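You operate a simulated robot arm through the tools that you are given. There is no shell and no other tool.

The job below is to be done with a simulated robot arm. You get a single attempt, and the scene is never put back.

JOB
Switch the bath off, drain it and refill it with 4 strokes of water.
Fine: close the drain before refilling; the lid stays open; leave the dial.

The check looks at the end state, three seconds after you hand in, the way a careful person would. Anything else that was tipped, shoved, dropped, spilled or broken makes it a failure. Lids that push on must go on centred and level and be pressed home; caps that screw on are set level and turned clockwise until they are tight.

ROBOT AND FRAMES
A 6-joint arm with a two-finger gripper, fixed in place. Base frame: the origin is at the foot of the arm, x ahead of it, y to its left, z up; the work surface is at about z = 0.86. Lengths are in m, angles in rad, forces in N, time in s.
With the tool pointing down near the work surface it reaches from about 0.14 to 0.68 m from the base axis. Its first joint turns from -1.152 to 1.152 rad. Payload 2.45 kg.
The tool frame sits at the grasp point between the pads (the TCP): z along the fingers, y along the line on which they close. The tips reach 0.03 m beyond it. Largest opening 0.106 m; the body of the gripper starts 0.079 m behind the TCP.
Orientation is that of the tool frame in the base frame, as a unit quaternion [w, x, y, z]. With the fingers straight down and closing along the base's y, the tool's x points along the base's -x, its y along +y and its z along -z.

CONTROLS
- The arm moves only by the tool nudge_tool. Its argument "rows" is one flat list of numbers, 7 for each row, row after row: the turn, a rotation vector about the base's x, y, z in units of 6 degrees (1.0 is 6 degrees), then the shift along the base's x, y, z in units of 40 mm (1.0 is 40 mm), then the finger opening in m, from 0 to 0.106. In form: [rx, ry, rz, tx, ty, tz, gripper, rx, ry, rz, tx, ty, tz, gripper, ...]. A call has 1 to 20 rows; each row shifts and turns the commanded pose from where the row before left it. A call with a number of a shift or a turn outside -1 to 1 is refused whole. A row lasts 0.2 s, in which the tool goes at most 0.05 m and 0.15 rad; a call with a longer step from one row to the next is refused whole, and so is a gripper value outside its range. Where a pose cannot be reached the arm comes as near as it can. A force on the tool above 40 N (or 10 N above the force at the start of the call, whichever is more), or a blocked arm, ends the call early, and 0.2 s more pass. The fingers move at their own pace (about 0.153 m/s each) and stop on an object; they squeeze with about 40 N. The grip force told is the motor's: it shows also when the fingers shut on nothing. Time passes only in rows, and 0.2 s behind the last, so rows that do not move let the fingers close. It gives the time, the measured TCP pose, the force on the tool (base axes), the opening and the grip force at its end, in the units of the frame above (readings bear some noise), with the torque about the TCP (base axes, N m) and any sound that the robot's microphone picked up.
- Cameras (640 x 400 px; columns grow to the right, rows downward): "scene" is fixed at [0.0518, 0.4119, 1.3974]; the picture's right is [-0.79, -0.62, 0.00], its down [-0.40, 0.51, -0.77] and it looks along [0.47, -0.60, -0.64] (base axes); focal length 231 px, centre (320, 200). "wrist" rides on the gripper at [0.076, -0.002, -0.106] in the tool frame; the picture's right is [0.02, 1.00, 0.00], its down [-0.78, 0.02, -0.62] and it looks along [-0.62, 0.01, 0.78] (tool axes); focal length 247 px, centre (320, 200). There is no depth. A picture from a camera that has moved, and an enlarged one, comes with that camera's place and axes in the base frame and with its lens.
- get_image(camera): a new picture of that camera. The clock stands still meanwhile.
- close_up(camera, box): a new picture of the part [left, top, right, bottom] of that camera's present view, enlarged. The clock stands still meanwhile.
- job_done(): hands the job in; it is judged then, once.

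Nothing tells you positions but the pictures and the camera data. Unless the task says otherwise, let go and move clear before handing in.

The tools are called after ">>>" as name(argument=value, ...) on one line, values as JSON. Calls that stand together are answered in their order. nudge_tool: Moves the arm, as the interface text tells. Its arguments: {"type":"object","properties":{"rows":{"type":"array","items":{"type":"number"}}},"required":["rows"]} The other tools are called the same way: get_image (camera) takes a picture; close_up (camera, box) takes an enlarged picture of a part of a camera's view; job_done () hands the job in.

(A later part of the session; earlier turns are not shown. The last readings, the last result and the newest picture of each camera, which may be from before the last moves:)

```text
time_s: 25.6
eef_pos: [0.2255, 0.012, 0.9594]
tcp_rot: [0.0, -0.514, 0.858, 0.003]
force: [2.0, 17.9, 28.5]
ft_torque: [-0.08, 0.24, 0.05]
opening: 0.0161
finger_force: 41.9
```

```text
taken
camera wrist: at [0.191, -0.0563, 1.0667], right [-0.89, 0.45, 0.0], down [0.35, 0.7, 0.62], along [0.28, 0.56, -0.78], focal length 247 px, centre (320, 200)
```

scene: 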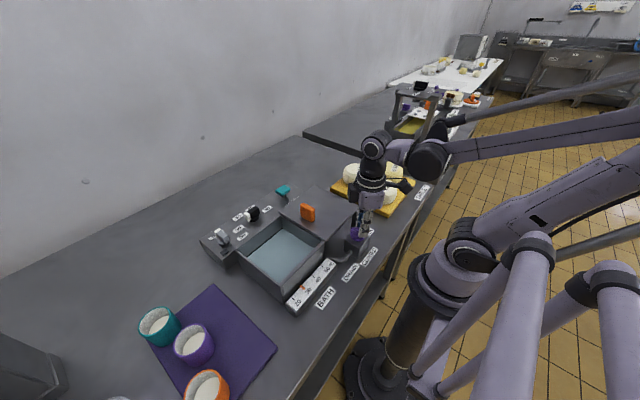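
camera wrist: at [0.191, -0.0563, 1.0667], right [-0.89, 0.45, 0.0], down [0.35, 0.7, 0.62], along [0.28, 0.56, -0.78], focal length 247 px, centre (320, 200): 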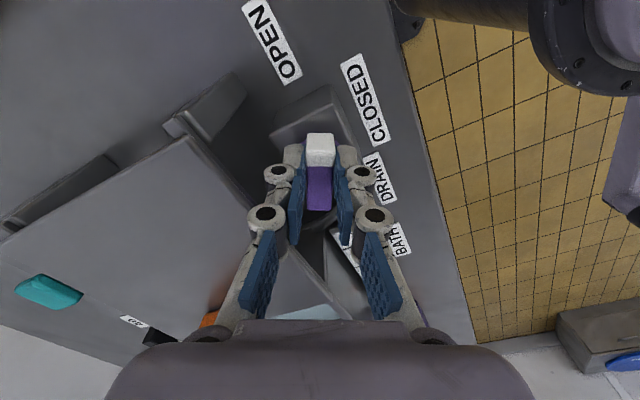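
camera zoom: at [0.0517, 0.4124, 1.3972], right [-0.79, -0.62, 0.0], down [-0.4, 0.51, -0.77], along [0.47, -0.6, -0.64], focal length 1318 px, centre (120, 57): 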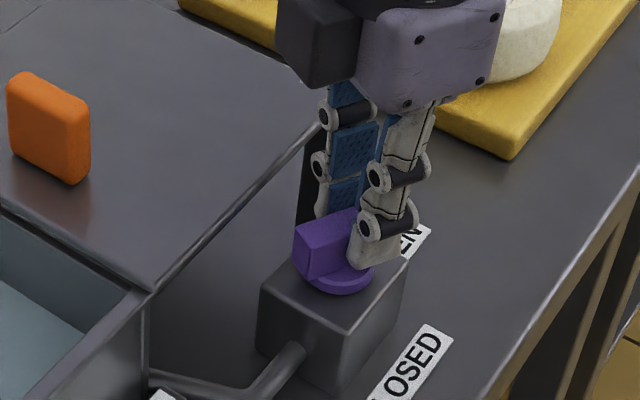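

>>> nudge_tool(rows=[0, 0, 0, 0, 0.025, 0.025, 0.01, 0, 0, 0.8, 0.019, -0.009, 0, 0.01, 0, 0, 0.8, 0.02, -0.007, 0, 0.01, 0, 0, 0.8, 0.02, -0.005, 0, 0.01, 0, 0, 0, 0, 0, 0, 0.01])

>>> close_up(camera="scene", box=[230, 210, 340, 300])

>>> close_up(camera="scene", box=[310, 190, 400, 260])

>>> get_image(camera="wrist")

```text
time_s: 26.8
eef_pos: [0.228, 0.0126, 0.9605]
tcp_rot: [-0.001, -0.618, 0.786, 0.0]
force: [-2.1, 6.2, -35.2]
ft_torque: [0.14, 0.06, 0.05]
opening: 0.0159
finger_force: 41.6
```

```text
4.44 times, centred on (285, 255) of scene
camera zoom: at [0.052, 0.4121, 1.3973], right [-0.79, -0.62, 0.0], down [-0.4, 0.51, -0.77], along [0.47, -0.6, -0.64], focal length 1025 px, centre (476, -44)
```

zoom: 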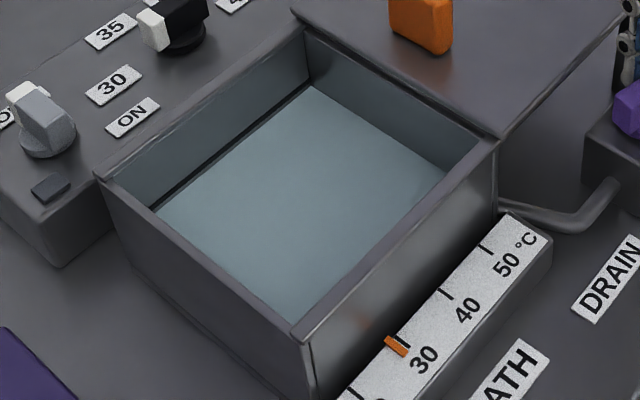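

```text
5.71 times, centred on (355, 225) of scene
camera zoom: at [0.052, 0.4121, 1.3973], right [-0.79, -0.62, 0.0], down [-0.4, 0.51, -0.77], along [0.47, -0.6, -0.64], focal length 1318 px, centre (120, 57)
```

zoom: 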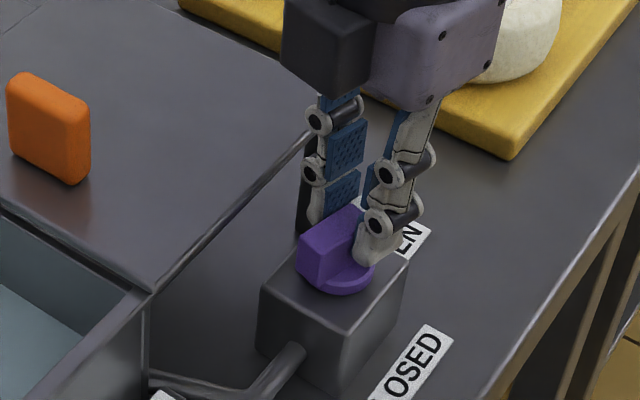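

```text
taken
camera wrist: at [0.211, -0.063, 1.0671], right [-0.98, 0.22, 0.0], down [0.17, 0.76, 0.62], along [0.13, 0.61, -0.78], focal length 247 px, centre (320, 200)
```

wrist: 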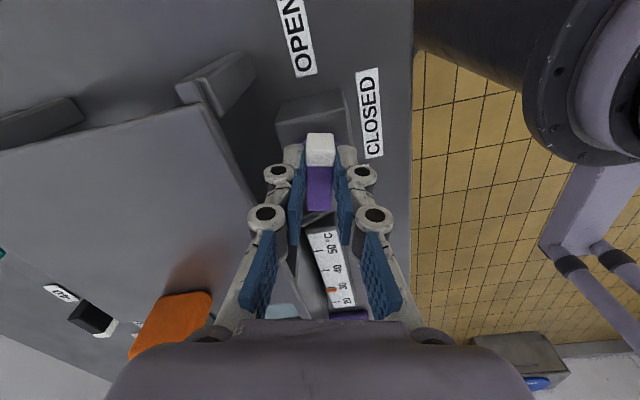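

The water line seems to be starting to drop. I'll turn the last 14° to full OPEN.

>>> nudge_tool(rows=[0, 0, 0, 0, 0, -0.013, 0.01, 0, 0, 0.75, 0.02, -0.003, 0, 0.01, 0, 0, 0.75, 0.02, -0.002, 0, 0.01, 0, 0, 0.75, 0.02, 0, 0, 0.01, 0, 0, 0, 0, 0, 0, 0.01, 0, 0, 0, 0, 0, 0, 0.01, 0, 0, 0, 0, 0, 0, 0.01])

>>> close_up(camera="scene", box=[230, 210, 340, 300])

>>> close_up(camera="scene", box=[310, 190, 400, 260])

>>> get_image(camera="wrist")

```text
time_s: 28.4
eef_pos: [0.2301, 0.0125, 0.9597]
tcp_rot: [0.0, -0.705, 0.709, 0.002]
force: [-12.0, 4.2, -31.7]
ft_torque: [0.15, 0.29, 0.08]
opening: 0.0158
finger_force: 41.9
```

```text
4.44 times, centred on (285, 255) of scene
camera zoom: at [0.0517, 0.412, 1.3973], right [-0.79, -0.62, 0.0], down [-0.4, 0.51, -0.77], along [0.47, -0.6, -0.64], focal length 1025 px, centre (476, -44)
```

zoom: 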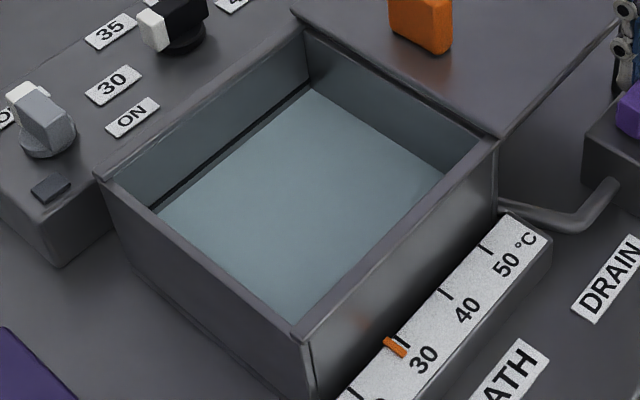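

```text
5.71 times, centred on (355, 225) of scene
camera zoom: at [0.0517, 0.412, 1.3973], right [-0.79, -0.62, 0.0], down [-0.4, 0.51, -0.77], along [0.47, -0.6, -0.64], focal length 1318 px, centre (120, 57)
```

zoom: 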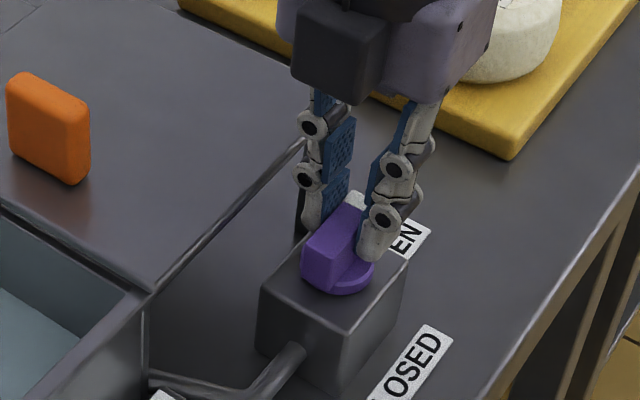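

```text
taken
camera wrist: at [0.2308, -0.0651, 1.0672], right [-1.0, -0.02, 0.0], down [-0.01, 0.78, 0.62], along [-0.01, 0.62, -0.78], focal length 247 px, centre (320, 200)
```

wrist: 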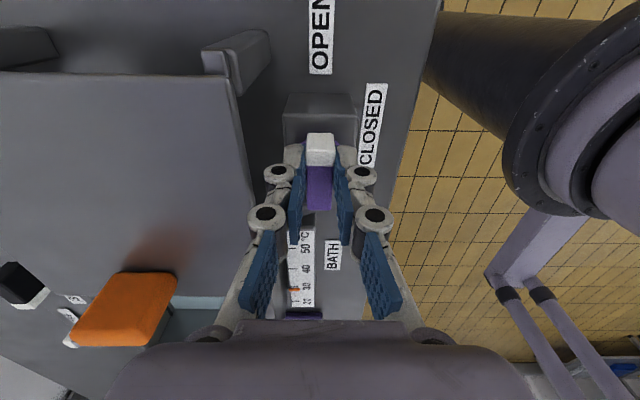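

The valve is fully OPEN and the level is falling slowly. I'll hold here and wait, checking the level.

>>> nudge_tool(rows=[0, 0, 0, -0.01, 0, -0.012, 0.01, 0, 0, 0, 0, 0, 0, 0.01, 0, 0, 0, 0, 0, 0, 0.01, 0, 0, 0, 0, 0, 0, 0.01, 0, 0, 0, 0, 0, 0, 0.01, 0, 0, 0, 0, 0, 0, 0.01, 0, 0, 0, 0, 0, 0, 0.01, 0, 0, 0, 0, 0, 0, 0.01, 0, 0, 0, 0, 0, 0, 0.01, 0, 0, 0, 0, 0, 0, 0.01, 0, 0, 0, 0, 0, 0, 0.01, 0, 0, 0, 0, 0, 0, 0.01, 0, 0, 0, 0, 0, 0, 0.01, 0, 0, 0, 0, 0, 0, 0.01, 0, 0, 0, 0, 0, 0, 0.01, 0, 0, 0, 0, 0, 0, 0.01, 0, 0, 0, 0, 0, 0, 0.01, 0, 0, 0, 0, 0, 0, 0.01, 0, 0, 0, 0, 0, 0, 0.01, 0, 0, 0, 0, 0, 0, 0.01])

>>> close_up(camera="scene", box=[230, 210, 340, 300])

```text
time_s: 32.6
eef_pos: [0.2302, 0.0118, 0.9594]
tcp_rot: [-0.001, -0.706, 0.708, 0.002]
force: [-13.0, 6.3, -15.3]
ft_torque: [0.25, 0.36, 0.11]
opening: 0.0156
finger_force: 41.4
```

```text
4.44 times, centred on (285, 255) of scene
camera zoom: at [0.0516, 0.4121, 1.3973], right [-0.79, -0.62, 0.0], down [-0.4, 0.51, -0.77], along [0.47, -0.6, -0.64], focal length 1025 px, centre (476, -44)
```

zoom: 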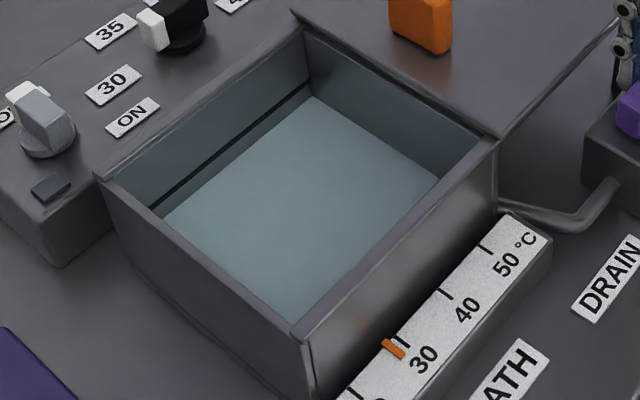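

>>> nudge_tool(rows=[0, 0, 0, -0.005, 0, 0, 0.01, 0, 0, 0, 0, 0, 0, 0.01, 0, 0, 0, 0, 0, 0, 0.01, 0, 0, 0, 0, 0, 0, 0.01, 0, 0, 0, 0, 0, 0, 0.01, 0, 0, 0, 0, 0, 0, 0.01, 0, 0, 0, 0, 0, 0, 0.01, 0, 0, 0, 0, 0, 0, 0.01, 0, 0, 0, 0, 0, 0, 0.01, 0, 0, 0, 0, 0, 0, 0.01, 0, 0, 0, 0, 0, 0, 0.01, 0, 0, 0, 0, 0, 0, 0.01, 0, 0, 0, 0, 0, 0, 0.01, 0, 0, 0, 0, 0, 0, 0.01, 0, 0, 0, 0, 0, 0, 0.01, 0, 0, 0, 0, 0, 0, 0.01, 0, 0, 0, 0, 0, 0, 0.01, 0, 0, 0, 0, 0, 0, 0.01, 0, 0, 0, 0, 0, 0, 0.01, 0, 0, 0, 0, 0, 0, 0.01])

>>> nudge_tool(rows=[0, 0, 0, 0, 0, 0, 0.01, 0, 0, 0, 0, 0, 0, 0.01, 0, 0, 0, 0, 0, 0, 0.01, 0, 0, 0, 0, 0, 0, 0.01, 0, 0, 0, 0, 0, 0, 0.01, 0, 0, 0, 0, 0, 0, 0.01, 0, 0, 0, 0, 0, 0, 0.01, 0, 0, 0, 0, 0, 0, 0.01, 0, 0, 0, 0, 0, 0, 0.01, 0, 0, 0, 0, 0, 0, 0.01, 0, 0, 0, 0, 0, 0, 0.01, 0, 0, 0, 0, 0, 0, 0.01, 0, 0, 0, 0, 0, 0, 0.01, 0, 0, 0, 0, 0, 0, 0.01, 0, 0, 0, 0, 0, 0, 0.01, 0, 0, 0, 0, 0, 0, 0.01, 0, 0, 0, 0, 0, 0, 0.01, 0, 0, 0, 0, 0, 0, 0.01, 0, 0, 0, 0, 0, 0, 0.01, 0, 0, 0, 0, 0, 0, 0.01])

>>> close_up(camera="scene", box=[230, 210, 340, 300])

```text
time_s: 36.8
eef_pos: [0.2293, 0.0115, 0.9595]
tcp_rot: [-0.001, -0.706, 0.708, 0.003]
force: [-12.9, 5.0, -17.0]
ft_torque: [0.12, 0.33, 0.08]
opening: 0.0155
finger_force: 41.9
```

```text
time_s: 41.0
eef_pos: [0.2294, 0.0113, 0.9595]
tcp_rot: [-0.001, -0.706, 0.708, 0.002]
force: [-12.2, 3.6, -5.4]
ft_torque: [0.1, 0.35, 0.15]
opening: 0.0157
finger_force: 41.9
```

```text
4.44 times, centred on (285, 255) of scene
camera zoom: at [0.0515, 0.412, 1.3973], right [-0.79, -0.62, 0.0], down [-0.4, 0.51, -0.77], along [0.47, -0.6, -0.64], focal length 1025 px, centre (476, -44)
```

zoom: 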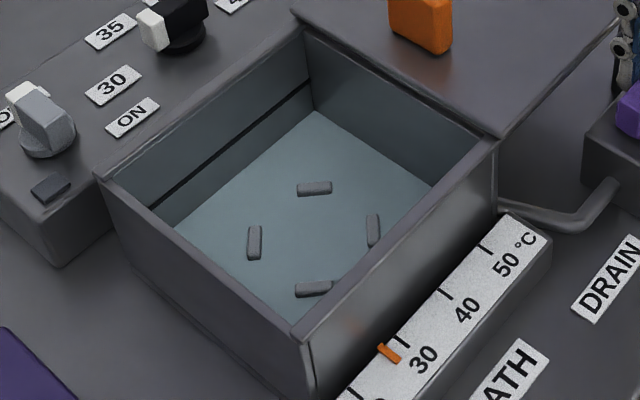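

>>> nudge_tool(rows=[0, 0, 0, 0, 0, 0, 0.01, 0, 0, 0, 0, 0, 0, 0.01, 0, 0, 0, 0, 0, 0, 0.01, 0, 0, 0, 0, 0, 0, 0.01, 0, 0, 0, 0, 0, 0, 0.01, 0, 0, 0, 0, 0, 0, 0.01, 0, 0, 0, 0, 0, 0, 0.01, 0, 0, 0, 0, 0, 0, 0.01, 0, 0, 0, 0, 0, 0, 0.01, 0, 0, 0, 0, 0, 0, 0.01, 0, 0, 0, 0, 0, 0, 0.01, 0, 0, 0, 0, 0, 0, 0.01, 0, 0, 0, 0, 0, 0, 0.01, 0, 0, 0, 0, 0, 0, 0.01, 0, 0, 0, 0, 0, 0, 0.01, 0, 0, 0, 0, 0, 0, 0.01, 0, 0, 0, 0, 0, 0, 0.01, 0, 0, 0, 0, 0, 0, 0.01, 0, 0, 0, 0, 0, 0, 0.01, 0, 0, 0, 0, 0, 0, 0.01])

>>> nudge_tool(rows=[0, 0, 0, 0, 0, 0, 0.01, 0, 0, 0, 0, 0, 0, 0.01, 0, 0, 0, 0, 0, 0, 0.01, 0, 0, 0, 0, 0, 0, 0.01, 0, 0, 0, 0, 0, 0, 0.01, 0, 0, 0, 0, 0, 0, 0.01, 0, 0, 0, 0, 0, 0, 0.01, 0, 0, 0, 0, 0, 0, 0.01, 0, 0, 0, 0, 0, 0, 0.01, 0, 0, 0, 0, 0, 0, 0.01, 0, 0, 0, 0, 0, 0, 0.01, 0, 0, 0, 0, 0, 0, 0.01, 0, 0, 0, 0, 0, 0, 0.01, 0, 0, 0, 0, 0, 0, 0.01, 0, 0, 0, 0, 0, 0, 0.01, 0, 0, 0, 0, 0, 0, 0.01, 0, 0, 0, 0, 0, 0, 0.01, 0, 0, 0, 0, 0, 0, 0.01, 0, 0, 0, 0, 0, 0, 0.01, 0, 0, 0, 0, 0, 0, 0.01])

>>> close_up(camera="scene", box=[230, 210, 340, 300])

```text
time_s: 45.2
eef_pos: [0.231, 0.0115, 0.96]
tcp_rot: [0.0, -0.706, 0.708, 0.002]
force: [-11.6, 2.2, 0.0]
ft_torque: [0.05, 0.33, 0.11]
opening: 0.0157
finger_force: 41.3
```

```text
time_s: 49.4
eef_pos: [0.2299, 0.0113, 0.9596]
tcp_rot: [-0.001, -0.706, 0.708, 0.002]
force: [-12.2, 1.9, 2.8]
ft_torque: [0.04, 0.35, 0.08]
opening: 0.0156
finger_force: 42.1
```

```text
4.44 times, centred on (285, 255) of scene
camera zoom: at [0.0514, 0.412, 1.3974], right [-0.79, -0.62, 0.0], down [-0.4, 0.51, -0.77], along [0.47, -0.6, -0.64], focal length 1025 px, centre (476, -44)
```

zoom: 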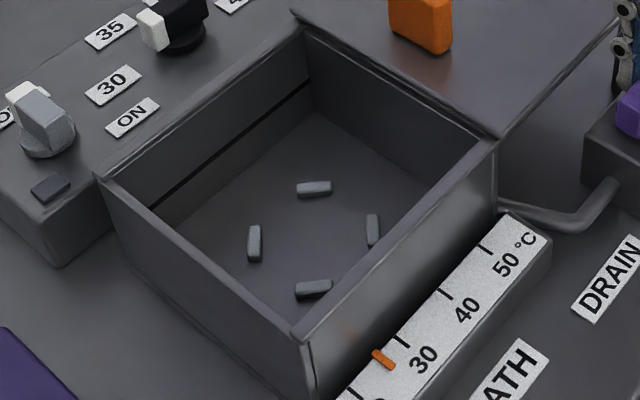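

The bath is empty. Now I'll turn the valve back toward CLOSED along the reverse arc.

>>> nudge_tool(rows=[0, 0, -0.8, -0.025, 0.001, 0, 0.01, 0, 0, -0.8, -0.022, 0.0025, 0, 0.01, 0, 0, -0.8, -0.02, 0.004, 0, 0.01, 0, 0, -0.8, -0.019, 0.006, 0, 0.01, 0, 0, -0.8, -0.0185, 0.0073, 0, 0.01])

```text
time_s: 50.6
eef_pos: [0.227, 0.0121, 0.9598]
tcp_rot: [-0.001, -0.543, 0.84, 0.001]
force: [-13.2, -4.7, 30.9]
ft_torque: [0.36, 0.19, 0.09]
opening: 0.0158
finger_force: 41.7
```

>>> nudge_tool(rows=[0, 0, 0, -0.02, 0, 0.012, 0.01, 0, 0, -0.8, -0.0178, 0.0088, 0, 0.01, 0, 0, -0.8, -0.017, 0.0103, 0, 0.01, 0, 0, -0.8, -0.0161, 0.0117, 0, 0.01, 0, 0, -0.8, -0.0151, 0.013, 0, 0.01])

```text
time_s: 51.8
eef_pos: [0.2242, 0.0128, 0.9591]
tcp_rot: [0.001, -0.394, 0.919, 0.0]
force: [12.4, -10.2, 6.2]
ft_torque: [-0.66, 0.03, -0.14]
opening: 0.0157
finger_force: 41.4
```

>>> nudge_tool(rows=[0, 0, -0.8, -0.004, 0.008, 0, 0.01, 0, 0, -0.8, -0.0127, 0.0153, 0, 0.01, 0, 0, -0.8, -0.0114, 0.0163, 0, 0.01, 0, 0, -0.8, -0.01, 0.0172, 0, 0.01, 0, 0, -0.8, -0.0085, 0.018, 0, 0.01])

>>> close_up(camera="scene", box=[310, 190, 400, 260])

```text
time_s: 53.0
eef_pos: [0.2223, 0.0175, 0.9599]
tcp_rot: [0.002, -0.195, 0.981, 0.0]
force: [17.5, -11.1, 6.6]
ft_torque: [-0.57, 0.33, -0.15]
opening: 0.0157
finger_force: 41.5
```

```text
5.71 times, centred on (355, 225) of scene
camera zoom: at [0.0522, 0.4116, 1.3974], right [-0.79, -0.62, 0.0], down [-0.4, 0.51, -0.77], along [0.47, -0.6, -0.64], focal length 1318 px, centre (120, 57)
```

zoom: 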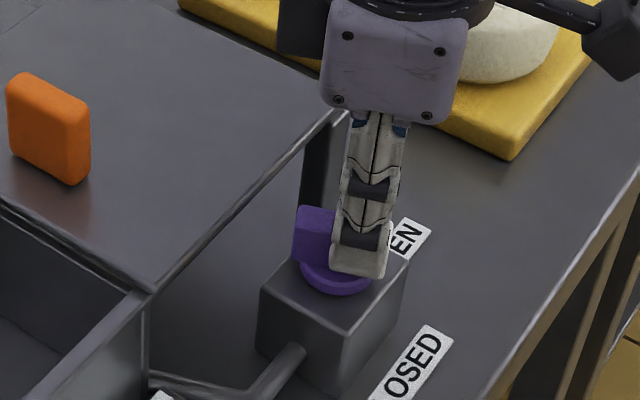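

>>> nudge_tool(rows=[0, 0, -0.77, 0.015, 0.01, 0, 0.01, 0, 0, -0.77, -0.005, 0.0188, 0, 0.01, 0, 0, -0.77, -0.004, 0.019, 0, 0.01, 0, 0, -0.77, -0.002, 0.0195, 0, 0.01, 0, 0, -0.77, -0.001, 0.0197, 0, 0.01, 0, 0, 0, 0, 0, 0, 0.01])

>>> close_up(camera="scene", box=[310, 190, 400, 260])

>>> get_image(camera="wrist")

```text
time_s: 54.4
eef_pos: [0.2213, 0.0206, 0.9598]
tcp_rot: [0.001, 0.005, 1.0, 0.0]
force: [11.6, -12.1, 19.5]
ft_torque: [-0.33, -0.03, 0.51]
opening: 0.0157
finger_force: 41.9
```

```text
5.71 times, centred on (355, 225) of scene
camera zoom: at [0.052, 0.4116, 1.3975], right [-0.79, -0.62, 0.0], down [-0.4, 0.51, -0.77], along [0.47, -0.6, -0.64], focal length 1318 px, centre (120, 57)
```

zoom: 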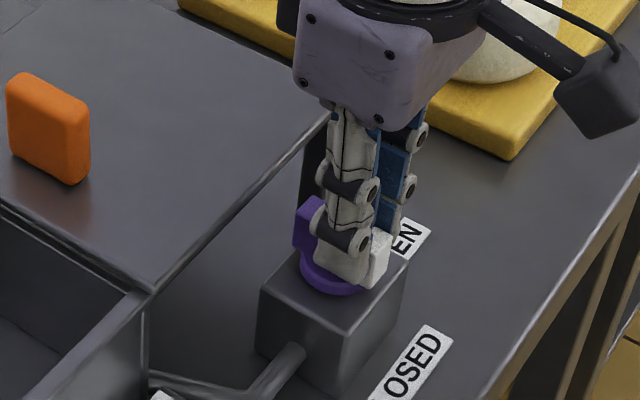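

```text
taken
camera wrist: at [0.1438, 0.0192, 1.0672], right [-0.01, 1.0, 0.0], down [0.78, 0.01, 0.62], along [0.62, 0.01, -0.78], focal length 247 px, centre (320, 200)
```

wrist: 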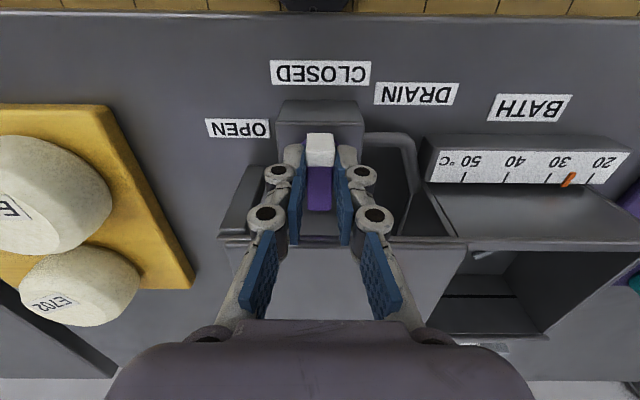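

The valve is back at CLOSED and a stop torque is felt. I'll release and lift straight up.

>>> nudge_tool(rows=[0, 0, 0, 0, 0, 0, 0.02, 0, 0, 0, 0, 0, 0, 0.05, 0, 0, 0, 0, 0, 0, 0.05, 0, 0, 0, 0, 0, 0.5, 0.05, 0, 0, 0, 0, 0, 1, 0.05, 0, 0, 0, 0, 0, 1, 0.05, 0, 0, 0, 0, 0, 1, 0.05, 0, 0, 0, 0, 0, 0.5, 0.05])

>>> get_image(camera="wrist")

>>> close_up(camera="scene", box=[320, 200, 400, 260])

```text
time_s: 56.2
eef_pos: [0.2192, 0.0223, 1.1195]
tcp_rot: [0.001, 0.004, 1.0, 0.001]
force: [0.3, -0.3, -1.1]
ft_torque: [0.0, 0.03, -0.04]
opening: 0.0498
finger_force: 0.0
```

```text
taken
camera wrist: at [0.1422, 0.0198, 1.2275], right [-0.01, 1.0, 0.0], down [0.78, 0.01, 0.62], along [0.62, 0.01, -0.78], focal length 247 px, centre (320, 200)
```

wrist: 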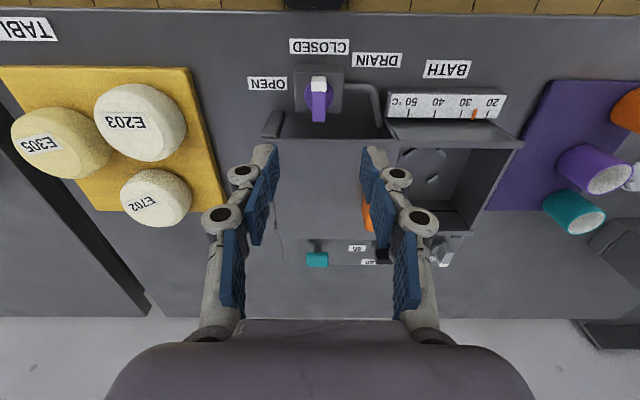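

```text
6.67 times, centred on (360, 230) of scene
camera zoom: at [0.0518, 0.4119, 1.3974], right [-0.79, -0.62, 0.0], down [-0.4, 0.51, -0.77], along [0.47, -0.6, -0.64], focal length 1538 px, centre (53, 0)
```

zoom: 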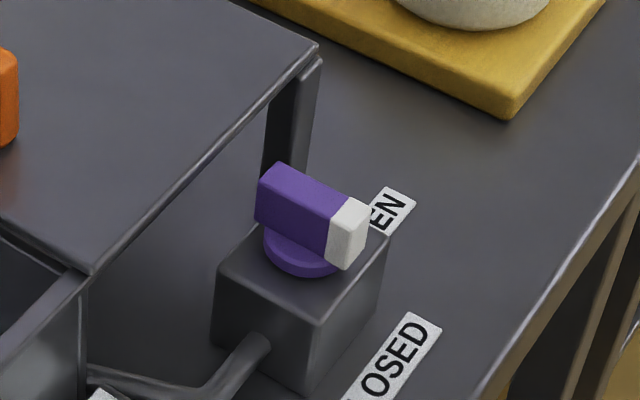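

The valve is exactly as at the start (CLOSED) and the bath is empty. Next I'll move to above the teal water plunger near (0.51, 0.02).

>>> nudge_tool(rows=[0, 0, 0, 0.9, 0, 0, 0.05, 0, 0, 0, 0.9, 0, 0, 0.05, 0, 0, 0, 0.9, 0, 0, 0.05, 0, 0, 0, 0.9, 0, 0, 0.05, 0, 0, 0, 0.9, 0, 0, 0.05, 0, 0, 0, 0.9, 0, 0, 0.05, 0, 0, 0, 0.9, 0, 0, 0.05, 0, 0, 0, 0.85, 0, -0.5, 0.05, 0, 0, 0, 0, 0, -0.7, 0.05, 0, 0, 0, 0, 0, 0, 0.05])

>>> get_image(camera="wrist")

>>> close_up(camera="scene", box=[240, 160, 330, 220])

```text
time_s: 58.4
eef_pos: [0.5065, 0.0189, 1.0699]
tcp_rot: [0.001, 0.005, 1.0, 0.001]
force: [-0.5, -0.2, 0.3]
ft_torque: [-0.03, -0.03, -0.01]
opening: 0.0501
finger_force: 0.0
```

```text
taken
camera wrist: at [0.4299, 0.0181, 1.1777], right [-0.01, 1.0, 0.0], down [0.78, 0.01, 0.62], along [0.62, 0.01, -0.78], focal length 247 px, centre (320, 200)
```

wrist: 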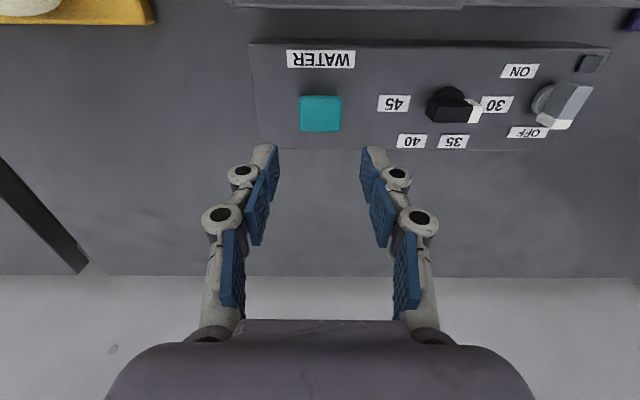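

```text
6.67 times, centred on (285, 190) of scene
camera zoom: at [0.0518, 0.4119, 1.3974], right [-0.79, -0.62, 0.0], down [-0.4, 0.51, -0.77], along [0.47, -0.6, -0.64], focal length 1538 px, centre (553, 267)
```

zoom: 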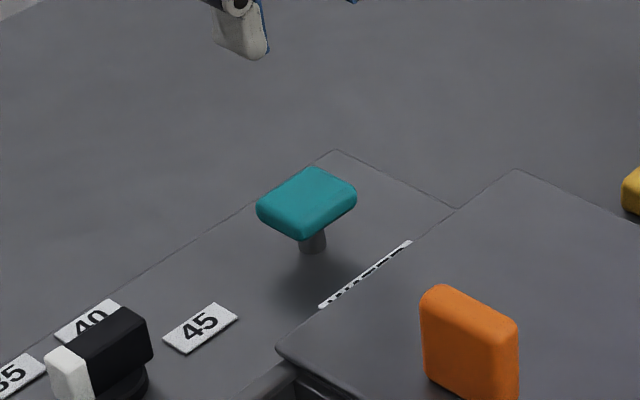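

The plunger's plate is at about (0.508, 0.020), top near z 0.95. I'll close the fingers and come down to just above it.

>>> nudge_tool(rows=[0, 0, 0, 0.04, 0.02, -0.5, 0.02, 0, 0, 0, 0, 0, -0.5, 0.0, 0, 0, 0, 0, 0, -0.5, 0.0, 0, 0, 0, 0, 0, -0.4, 0.0, 0, 0, 0, 0, 0, 0, 0.0])

>>> get_image(camera="wrist")

>>> close_up(camera="scene", box=[240, 160, 330, 220])

```text
time_s: 59.6
eef_pos: [0.5097, 0.0209, 0.9957]
tcp_rot: [0.0, 0.005, 1.0, 0.0]
force: [-1.1, -0.3, -0.2]
ft_torque: [0.02, 0.02, 0.01]
opening: 0.0001
finger_force: 28.9
```

```text
taken
camera wrist: at [0.4316, 0.0195, 1.1021], right [-0.01, 1.0, 0.0], down [0.78, 0.01, 0.62], along [0.62, 0.01, -0.78], focal length 247 px, centre (320, 200)
```

wrist: 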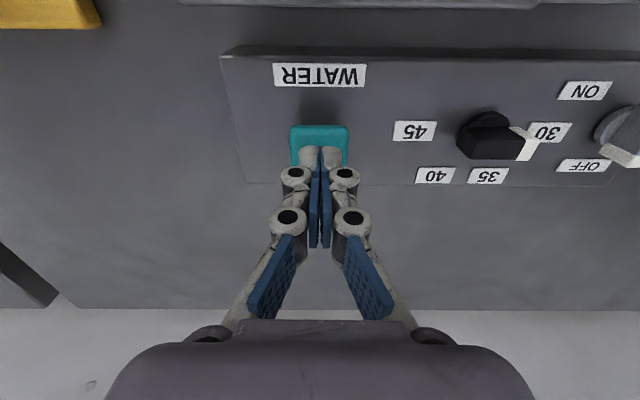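

```text
6.67 times, centred on (285, 190) of scene
camera zoom: at [0.0518, 0.4119, 1.3974], right [-0.79, -0.62, 0.0], down [-0.4, 0.51, -0.77], along [0.47, -0.6, -0.64], focal length 1538 px, centre (553, 267)
```

zoom: 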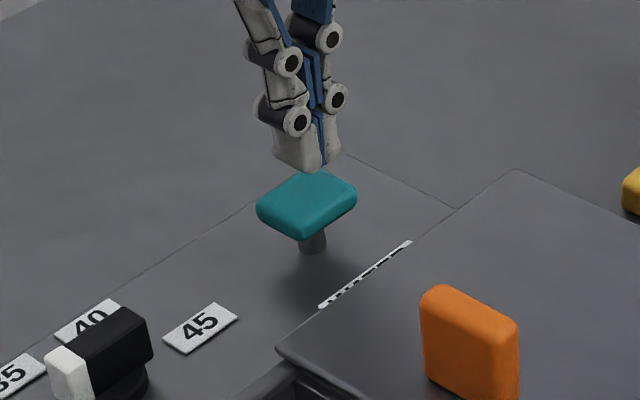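

>>> nudge_tool(rows=[0, 0, 0, 0, 0, -0.1, 0.0, 0, 0, 0, 0, 0, -0.1, 0.0, 0, 0, 0, 0, 0, -0.1, 0.0, 0, 0, 0, 0, 0, -0.1, 0.0, 0, 0, 0, 0, 0, -0.1, 0.0])

>>> close_up(camera="scene", box=[240, 160, 330, 220])

```text
time_s: 60.8
eef_pos: [0.5091, 0.0222, 0.9758]
tcp_rot: [0.001, 0.004, 1.0, 0.001]
force: [0.5, -0.1, -0.1]
ft_torque: [0.03, -0.04, 0.0]
opening: 0.0003
finger_force: 28.4
```

```text
6.67 times, centred on (285, 190) of scene
camera zoom: at [0.0518, 0.4119, 1.3974], right [-0.79, -0.62, 0.0], down [-0.4, 0.51, -0.77], along [0.47, -0.6, -0.64], focal length 1538 px, centre (553, 267)
```

zoom: 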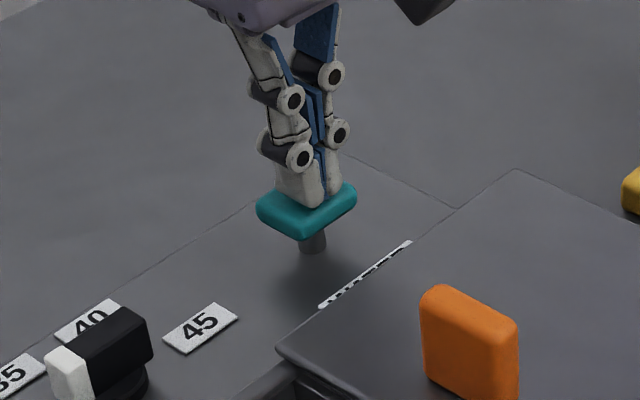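

>>> nudge_tool(rows=[0, 0, 0, 0, 0, -0.05, 0.0, 0, 0, 0, 0, 0, -0.05, 0.0])

>>> close_up(camera="scene", box=[240, 160, 330, 220])

```text
time_s: 61.4
eef_pos: [0.5088, 0.0231, 0.9723]
tcp_rot: [0.0, 0.004, 1.0, 0.001]
force: [0.3, -1.2, -0.5]
ft_torque: [0.0, -0.04, 0.01]
opening: 0.0058
finger_force: 28.4
```

```text
6.67 times, centred on (285, 190) of scene
camera zoom: at [0.0518, 0.4119, 1.3974], right [-0.79, -0.62, 0.0], down [-0.4, 0.51, -0.77], along [0.47, -0.6, -0.64], focal length 1538 px, centre (553, 267)
```

zoom: 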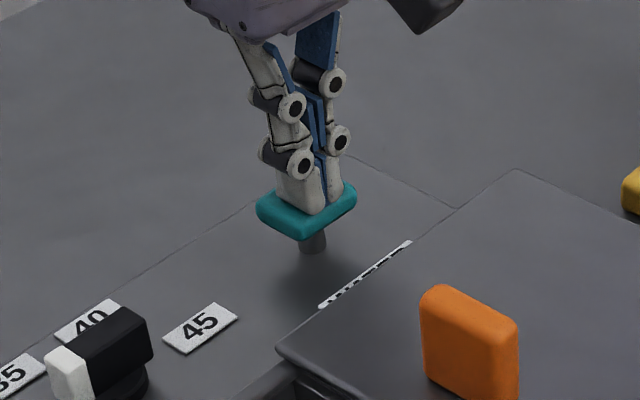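

>>> close_up(camera="wrist", box=[240, 110, 400, 210])

>>> close_up(camera="scene", box=[265, 170, 305, 200])

```text
4.00 times, centred on (320, 160) of wrist
camera zoom: at [0.4313, 0.0209, 1.079], right [-0.01, 1.0, 0.0], down [0.78, 0.01, 0.62], along [0.62, 0.01, -0.78], focal length 988 px, centre (320, 360)
```

zoom: 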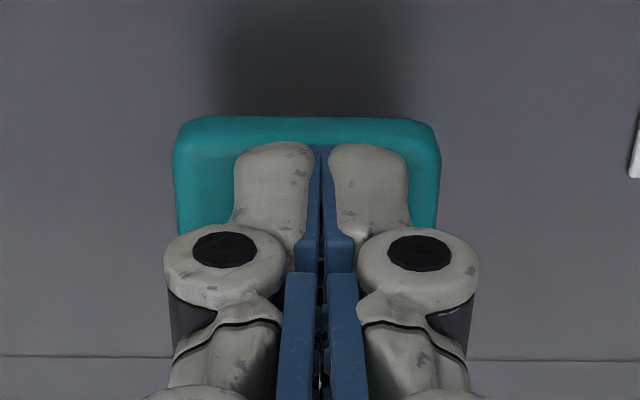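

```text
13.33 times, centred on (285, 185) of scene
camera zoom: at [0.0518, 0.4119, 1.3974], right [-0.79, -0.62, 0.0], down [-0.4, 0.51, -0.77], along [0.47, -0.6, -0.64], focal length 3076 px, centre (787, 400)
```

zoom: 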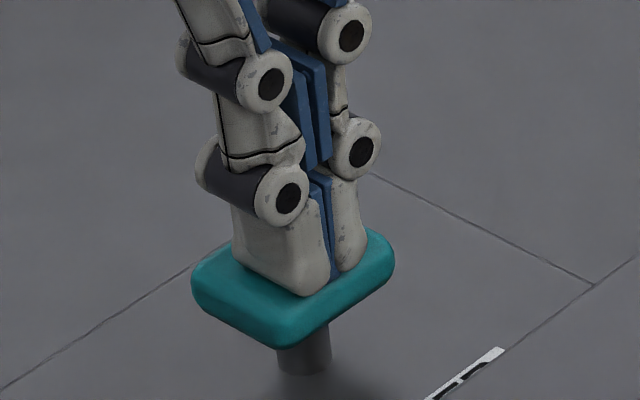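

>>> nudge_tool(rows=[0, 0, 0, 0, 0, -0.06, 0.0, 0, 0, 0, 0, 0, -0.06, 0.0, 0, 0, 0, 0, 0, -0.06, 0.0])

>>> close_up(camera="scene", box=[265, 170, 305, 200])

```text
time_s: 62.2
eef_pos: [0.5091, 0.0226, 0.9642]
tcp_rot: [0.001, 0.005, 1.0, 0.001]
force: [-2.4, 0.4, 2.4]
ft_torque: [0.01, 0.07, -0.04]
opening: 0.0058
finger_force: 28.4
```

```text
13.33 times, centred on (285, 185) of scene
camera zoom: at [0.0517, 0.4119, 1.3974], right [-0.79, -0.62, 0.0], down [-0.4, 0.51, -0.77], along [0.47, -0.6, -0.64], focal length 3076 px, centre (787, 400)
```

zoom: 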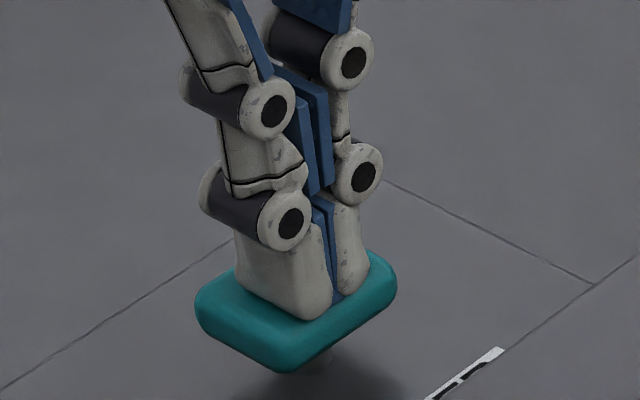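

The plunger is moving down under light force. I'll continue to the bottom of the stroke.

>>> nudge_tool(rows=[0, 0, 0, 0, 0, -0.06, 0.0, 0, 0, 0, 0, 0, -0.06, 0.0, 0, 0, 0, 0, 0, -0.06, 0.0])

>>> close_up(camera="scene", box=[265, 170, 305, 200])

>>> close_up(camera="scene", box=[230, 210, 340, 300])

```text
time_s: 63.0
eef_pos: [0.5085, 0.0223, 0.9573]
tcp_rot: [0.001, 0.005, 1.0, 0.001]
force: [1.4, -1.3, 4.2]
ft_torque: [-0.04, -0.02, 0.01]
opening: 0.006
finger_force: 29.0
```

```text
13.33 times, centred on (285, 185) of scene
camera zoom: at [0.0518, 0.4119, 1.3974], right [-0.79, -0.62, 0.0], down [-0.4, 0.51, -0.77], along [0.47, -0.6, -0.64], focal length 3076 px, centre (787, 400)
```

zoom: 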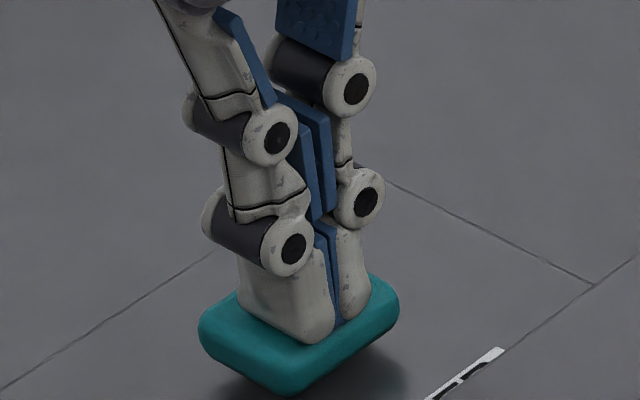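

```text
4.44 times, centred on (285, 255) of scene
camera zoom: at [0.0518, 0.4119, 1.3974], right [-0.79, -0.62, 0.0], down [-0.4, 0.51, -0.77], along [0.47, -0.6, -0.64], focal length 1025 px, centre (476, -44)
```

zoom: 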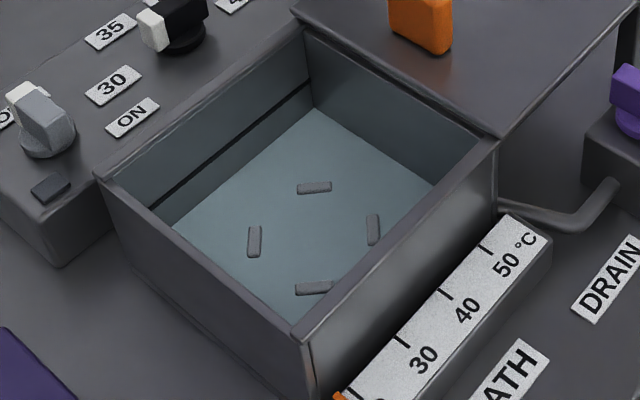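

Water came in (stroke 1). I'll press to the bottom to finish the stroke.

>>> nudge_tool(rows=[0, 0, 0, 0, 0, -0.05, 0.0, 0, 0, 0, 0, 0, -0.05, 0.0, 0, 0, 0, 0, 0, 0, 0.0])

>>> close_up(camera="scene", box=[265, 170, 305, 200])

>>> close_up(camera="scene", box=[230, 210, 340, 300])

```text
time_s: 63.8
eef_pos: [0.5087, 0.0234, 0.9554]
tcp_rot: [0.001, 0.004, 1.0, 0.001]
force: [2.7, -4.0, 19.9]
ft_torque: [-0.07, -0.06, 0.05]
opening: 0.006
finger_force: 29.1
```

```text
13.33 times, centred on (285, 185) of scene
camera zoom: at [0.0516, 0.4118, 1.3974], right [-0.79, -0.62, 0.0], down [-0.4, 0.51, -0.77], along [0.47, -0.6, -0.64], focal length 3076 px, centre (787, 400)
```

zoom: 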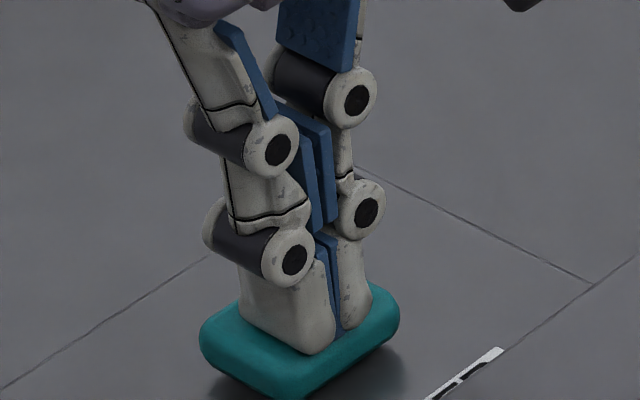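

```text
4.44 times, centred on (285, 255) of scene
camera zoom: at [0.0516, 0.4118, 1.3974], right [-0.79, -0.62, 0.0], down [-0.4, 0.51, -0.77], along [0.47, -0.6, -0.64], focal length 1025 px, centre (476, -44)
```

zoom: 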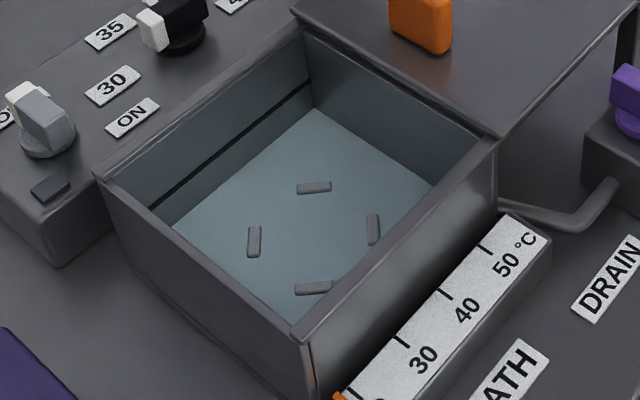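

>>> nudge_tool(rows=[0, 0, 0, 0, 0, 0.25, 0.0, 0, 0, 0, 0, 0, 0.25, 0.0, 0, 0, 0, 0, 0, 0.25, 0.0, 0, 0, 0, 0, 0, 0, 0.0])

>>> close_up(camera="scene", box=[265, 170, 305, 200])

>>> close_up(camera="scene", box=[230, 210, 340, 300])

```text
time_s: 64.8
eef_pos: [0.5099, 0.0229, 0.9836]
tcp_rot: [0.001, 0.004, 1.0, 0.001]
force: [-0.1, -0.1, 1.0]
ft_torque: [0.0, 0.01, 0.0]
opening: 0.0
finger_force: 28.6
```

```text
13.33 times, centred on (285, 185) of scene
camera zoom: at [0.0518, 0.4119, 1.3974], right [-0.79, -0.62, 0.0], down [-0.4, 0.51, -0.77], along [0.47, -0.6, -0.64], focal length 3076 px, centre (787, 400)
```

zoom: 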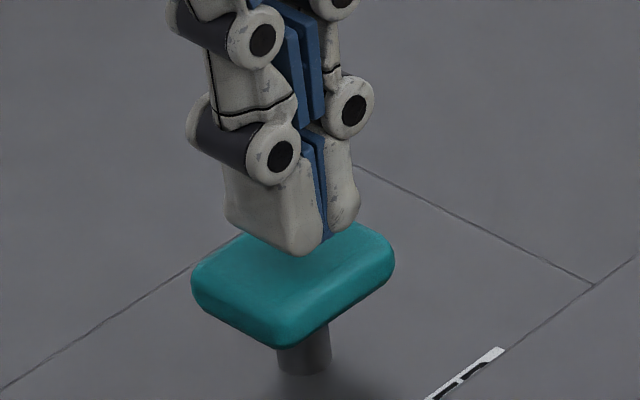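

```text
4.44 times, centred on (285, 255) of scene
camera zoom: at [0.0518, 0.4119, 1.3974], right [-0.79, -0.62, 0.0], down [-0.4, 0.51, -0.77], along [0.47, -0.6, -0.64], focal length 1025 px, centre (476, -44)
```

zoom: 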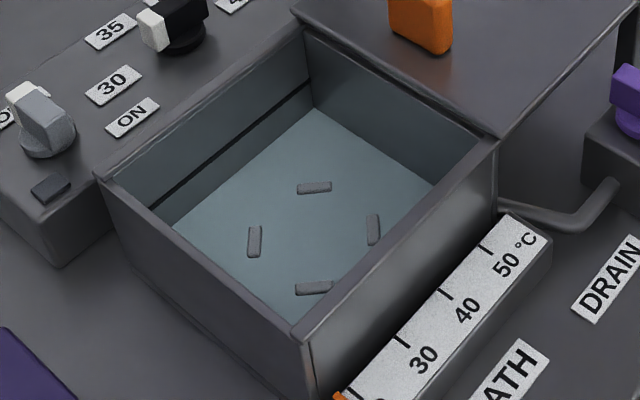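

Stroke 1 is done and the plunger has fully returned. Stroke 2: down the same amount, hold, then back up.

>>> nudge_tool(rows=[0, 0, 0, 0, 0, -0.25, 0.0, 0, 0, 0, 0, 0, -0.15, 0.0, 0, 0, 0, 0, 0, -0.15, 0.0, 0, 0, 0, 0, 0, -0.1, 0.0, 0, 0, 0, 0, 0, -0.1, 0.0, 0, 0, 0, 0, 0, 0, 0.0])

>>> close_up(camera="scene", box=[230, 210, 340, 300])

>>> nudge_tool(rows=[0, 0, 0, 0, 0, 0.25, 0.0, 0, 0, 0, 0, 0, 0.25, 0.0, 0, 0, 0, 0, 0, 0.25, 0.0, 0, 0, 0, 0, 0, 0, 0.0])

>>> close_up(camera="scene", box=[265, 170, 305, 200])

>>> close_up(camera="scene", box=[230, 210, 340, 300])

```text
time_s: 66.2
eef_pos: [0.5082, 0.0219, 0.9538]
tcp_rot: [0.0, 0.004, 1.0, 0.001]
force: [2.7, 2.5, 19.8]
ft_torque: [0.06, -0.07, -0.01]
opening: 0.0061
finger_force: 28.7
```

```text
4.44 times, centred on (285, 255) of scene
camera zoom: at [0.0515, 0.412, 1.3974], right [-0.79, -0.62, 0.0], down [-0.4, 0.51, -0.77], along [0.47, -0.6, -0.64], focal length 1025 px, centre (476, -44)
```

zoom: 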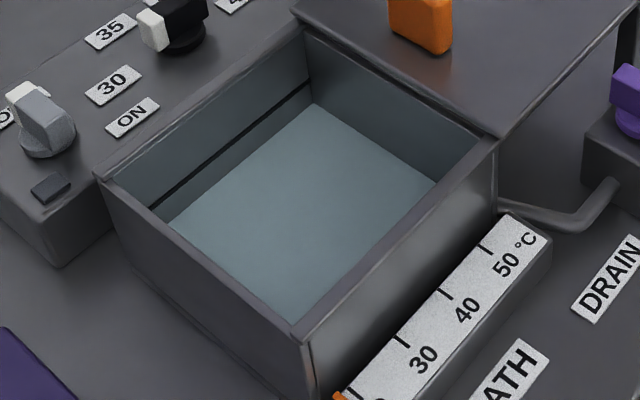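

```text
time_s: 67.2
eef_pos: [0.5079, 0.0215, 0.9836]
tcp_rot: [0.001, 0.004, 1.0, 0.002]
force: [-0.2, -1.2, 0.6]
ft_torque: [-0.03, -0.01, 0.01]
opening: 0.0
finger_force: 28.5
```

```text
13.33 times, centred on (285, 185) of scene
camera zoom: at [0.0518, 0.4119, 1.3974], right [-0.79, -0.62, 0.0], down [-0.4, 0.51, -0.77], along [0.47, -0.6, -0.64], focal length 3076 px, centre (787, 400)
```

zoom: 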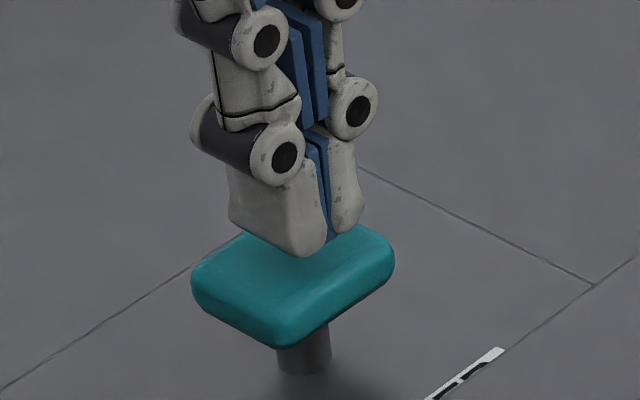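

```text
4.44 times, centred on (285, 255) of scene
camera zoom: at [0.0518, 0.4119, 1.3974], right [-0.79, -0.62, 0.0], down [-0.4, 0.51, -0.77], along [0.47, -0.6, -0.64], focal length 1025 px, centre (476, -44)
```

zoom: 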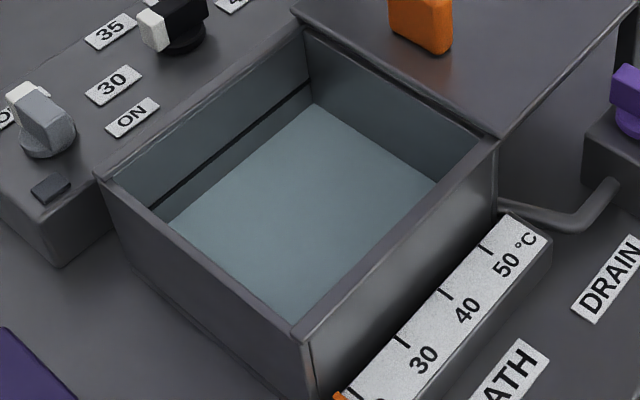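

Two strokes are in: the level rose by one step and the plunger returned. Stroke 3.

>>> nudge_tool(rows=[0, 0, 0, 0, 0, -0.25, 0.0, 0, 0, 0, 0, 0, -0.15, 0.0, 0, 0, 0, 0, 0, -0.15, 0.0, 0, 0, 0, 0, 0, -0.1, 0.0, 0, 0, 0, 0, 0, -0.1, 0.0, 0, 0, 0, 0, 0, 0, 0.0])

>>> nudge_tool(rows=[0, 0, 0, 0, 0, 0.25, 0.0, 0, 0, 0, 0, 0, 0.25, 0.0, 0, 0, 0, 0, 0, 0.25, 0.0, 0, 0, 0, 0, 0, 0, 0.0])

>>> close_up(camera="scene", box=[265, 170, 305, 200])

>>> close_up(camera="scene", box=[230, 210, 340, 300])

```text
time_s: 68.6
eef_pos: [0.5075, 0.0218, 0.954]
tcp_rot: [0.001, 0.004, 1.0, 0.001]
force: [-3.4, -1.3, 23.3]
ft_torque: [-0.01, 0.05, -0.02]
opening: 0.0061
finger_force: 28.3
```

```text
time_s: 69.6
eef_pos: [0.5095, 0.0222, 0.984]
tcp_rot: [0.001, 0.004, 1.0, 0.001]
force: [0.3, -0.1, 0.6]
ft_torque: [0.0, 0.03, 0.04]
opening: 0.0001
finger_force: 29.1
```

```text
13.33 times, centred on (285, 185) of scene
camera zoom: at [0.0518, 0.4119, 1.3974], right [-0.79, -0.62, 0.0], down [-0.4, 0.51, -0.77], along [0.47, -0.6, -0.64], focal length 3076 px, centre (787, 400)
```

zoom: 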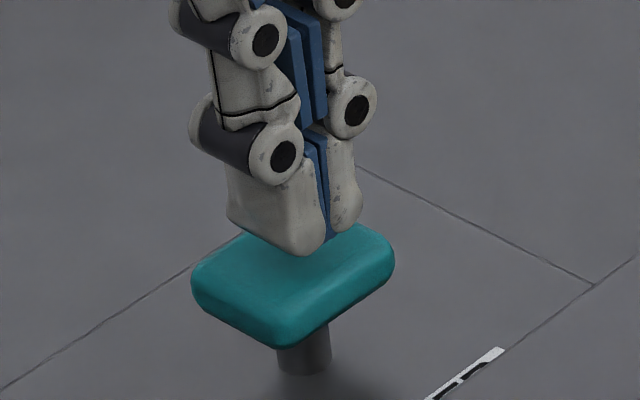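

```text
4.44 times, centred on (285, 255) of scene
camera zoom: at [0.0518, 0.4119, 1.3974], right [-0.79, -0.62, 0.0], down [-0.4, 0.51, -0.77], along [0.47, -0.6, -0.64], focal length 1025 px, centre (476, -44)
```

zoom: 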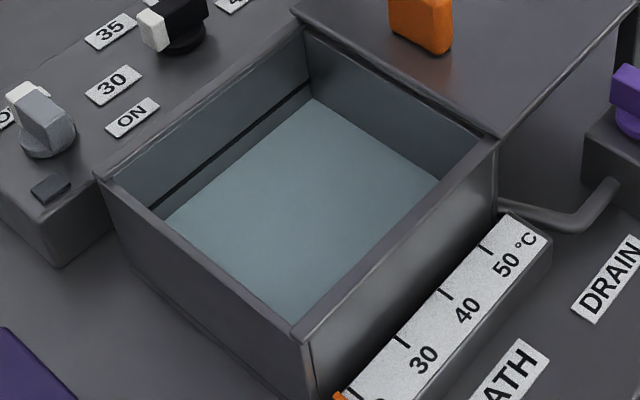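

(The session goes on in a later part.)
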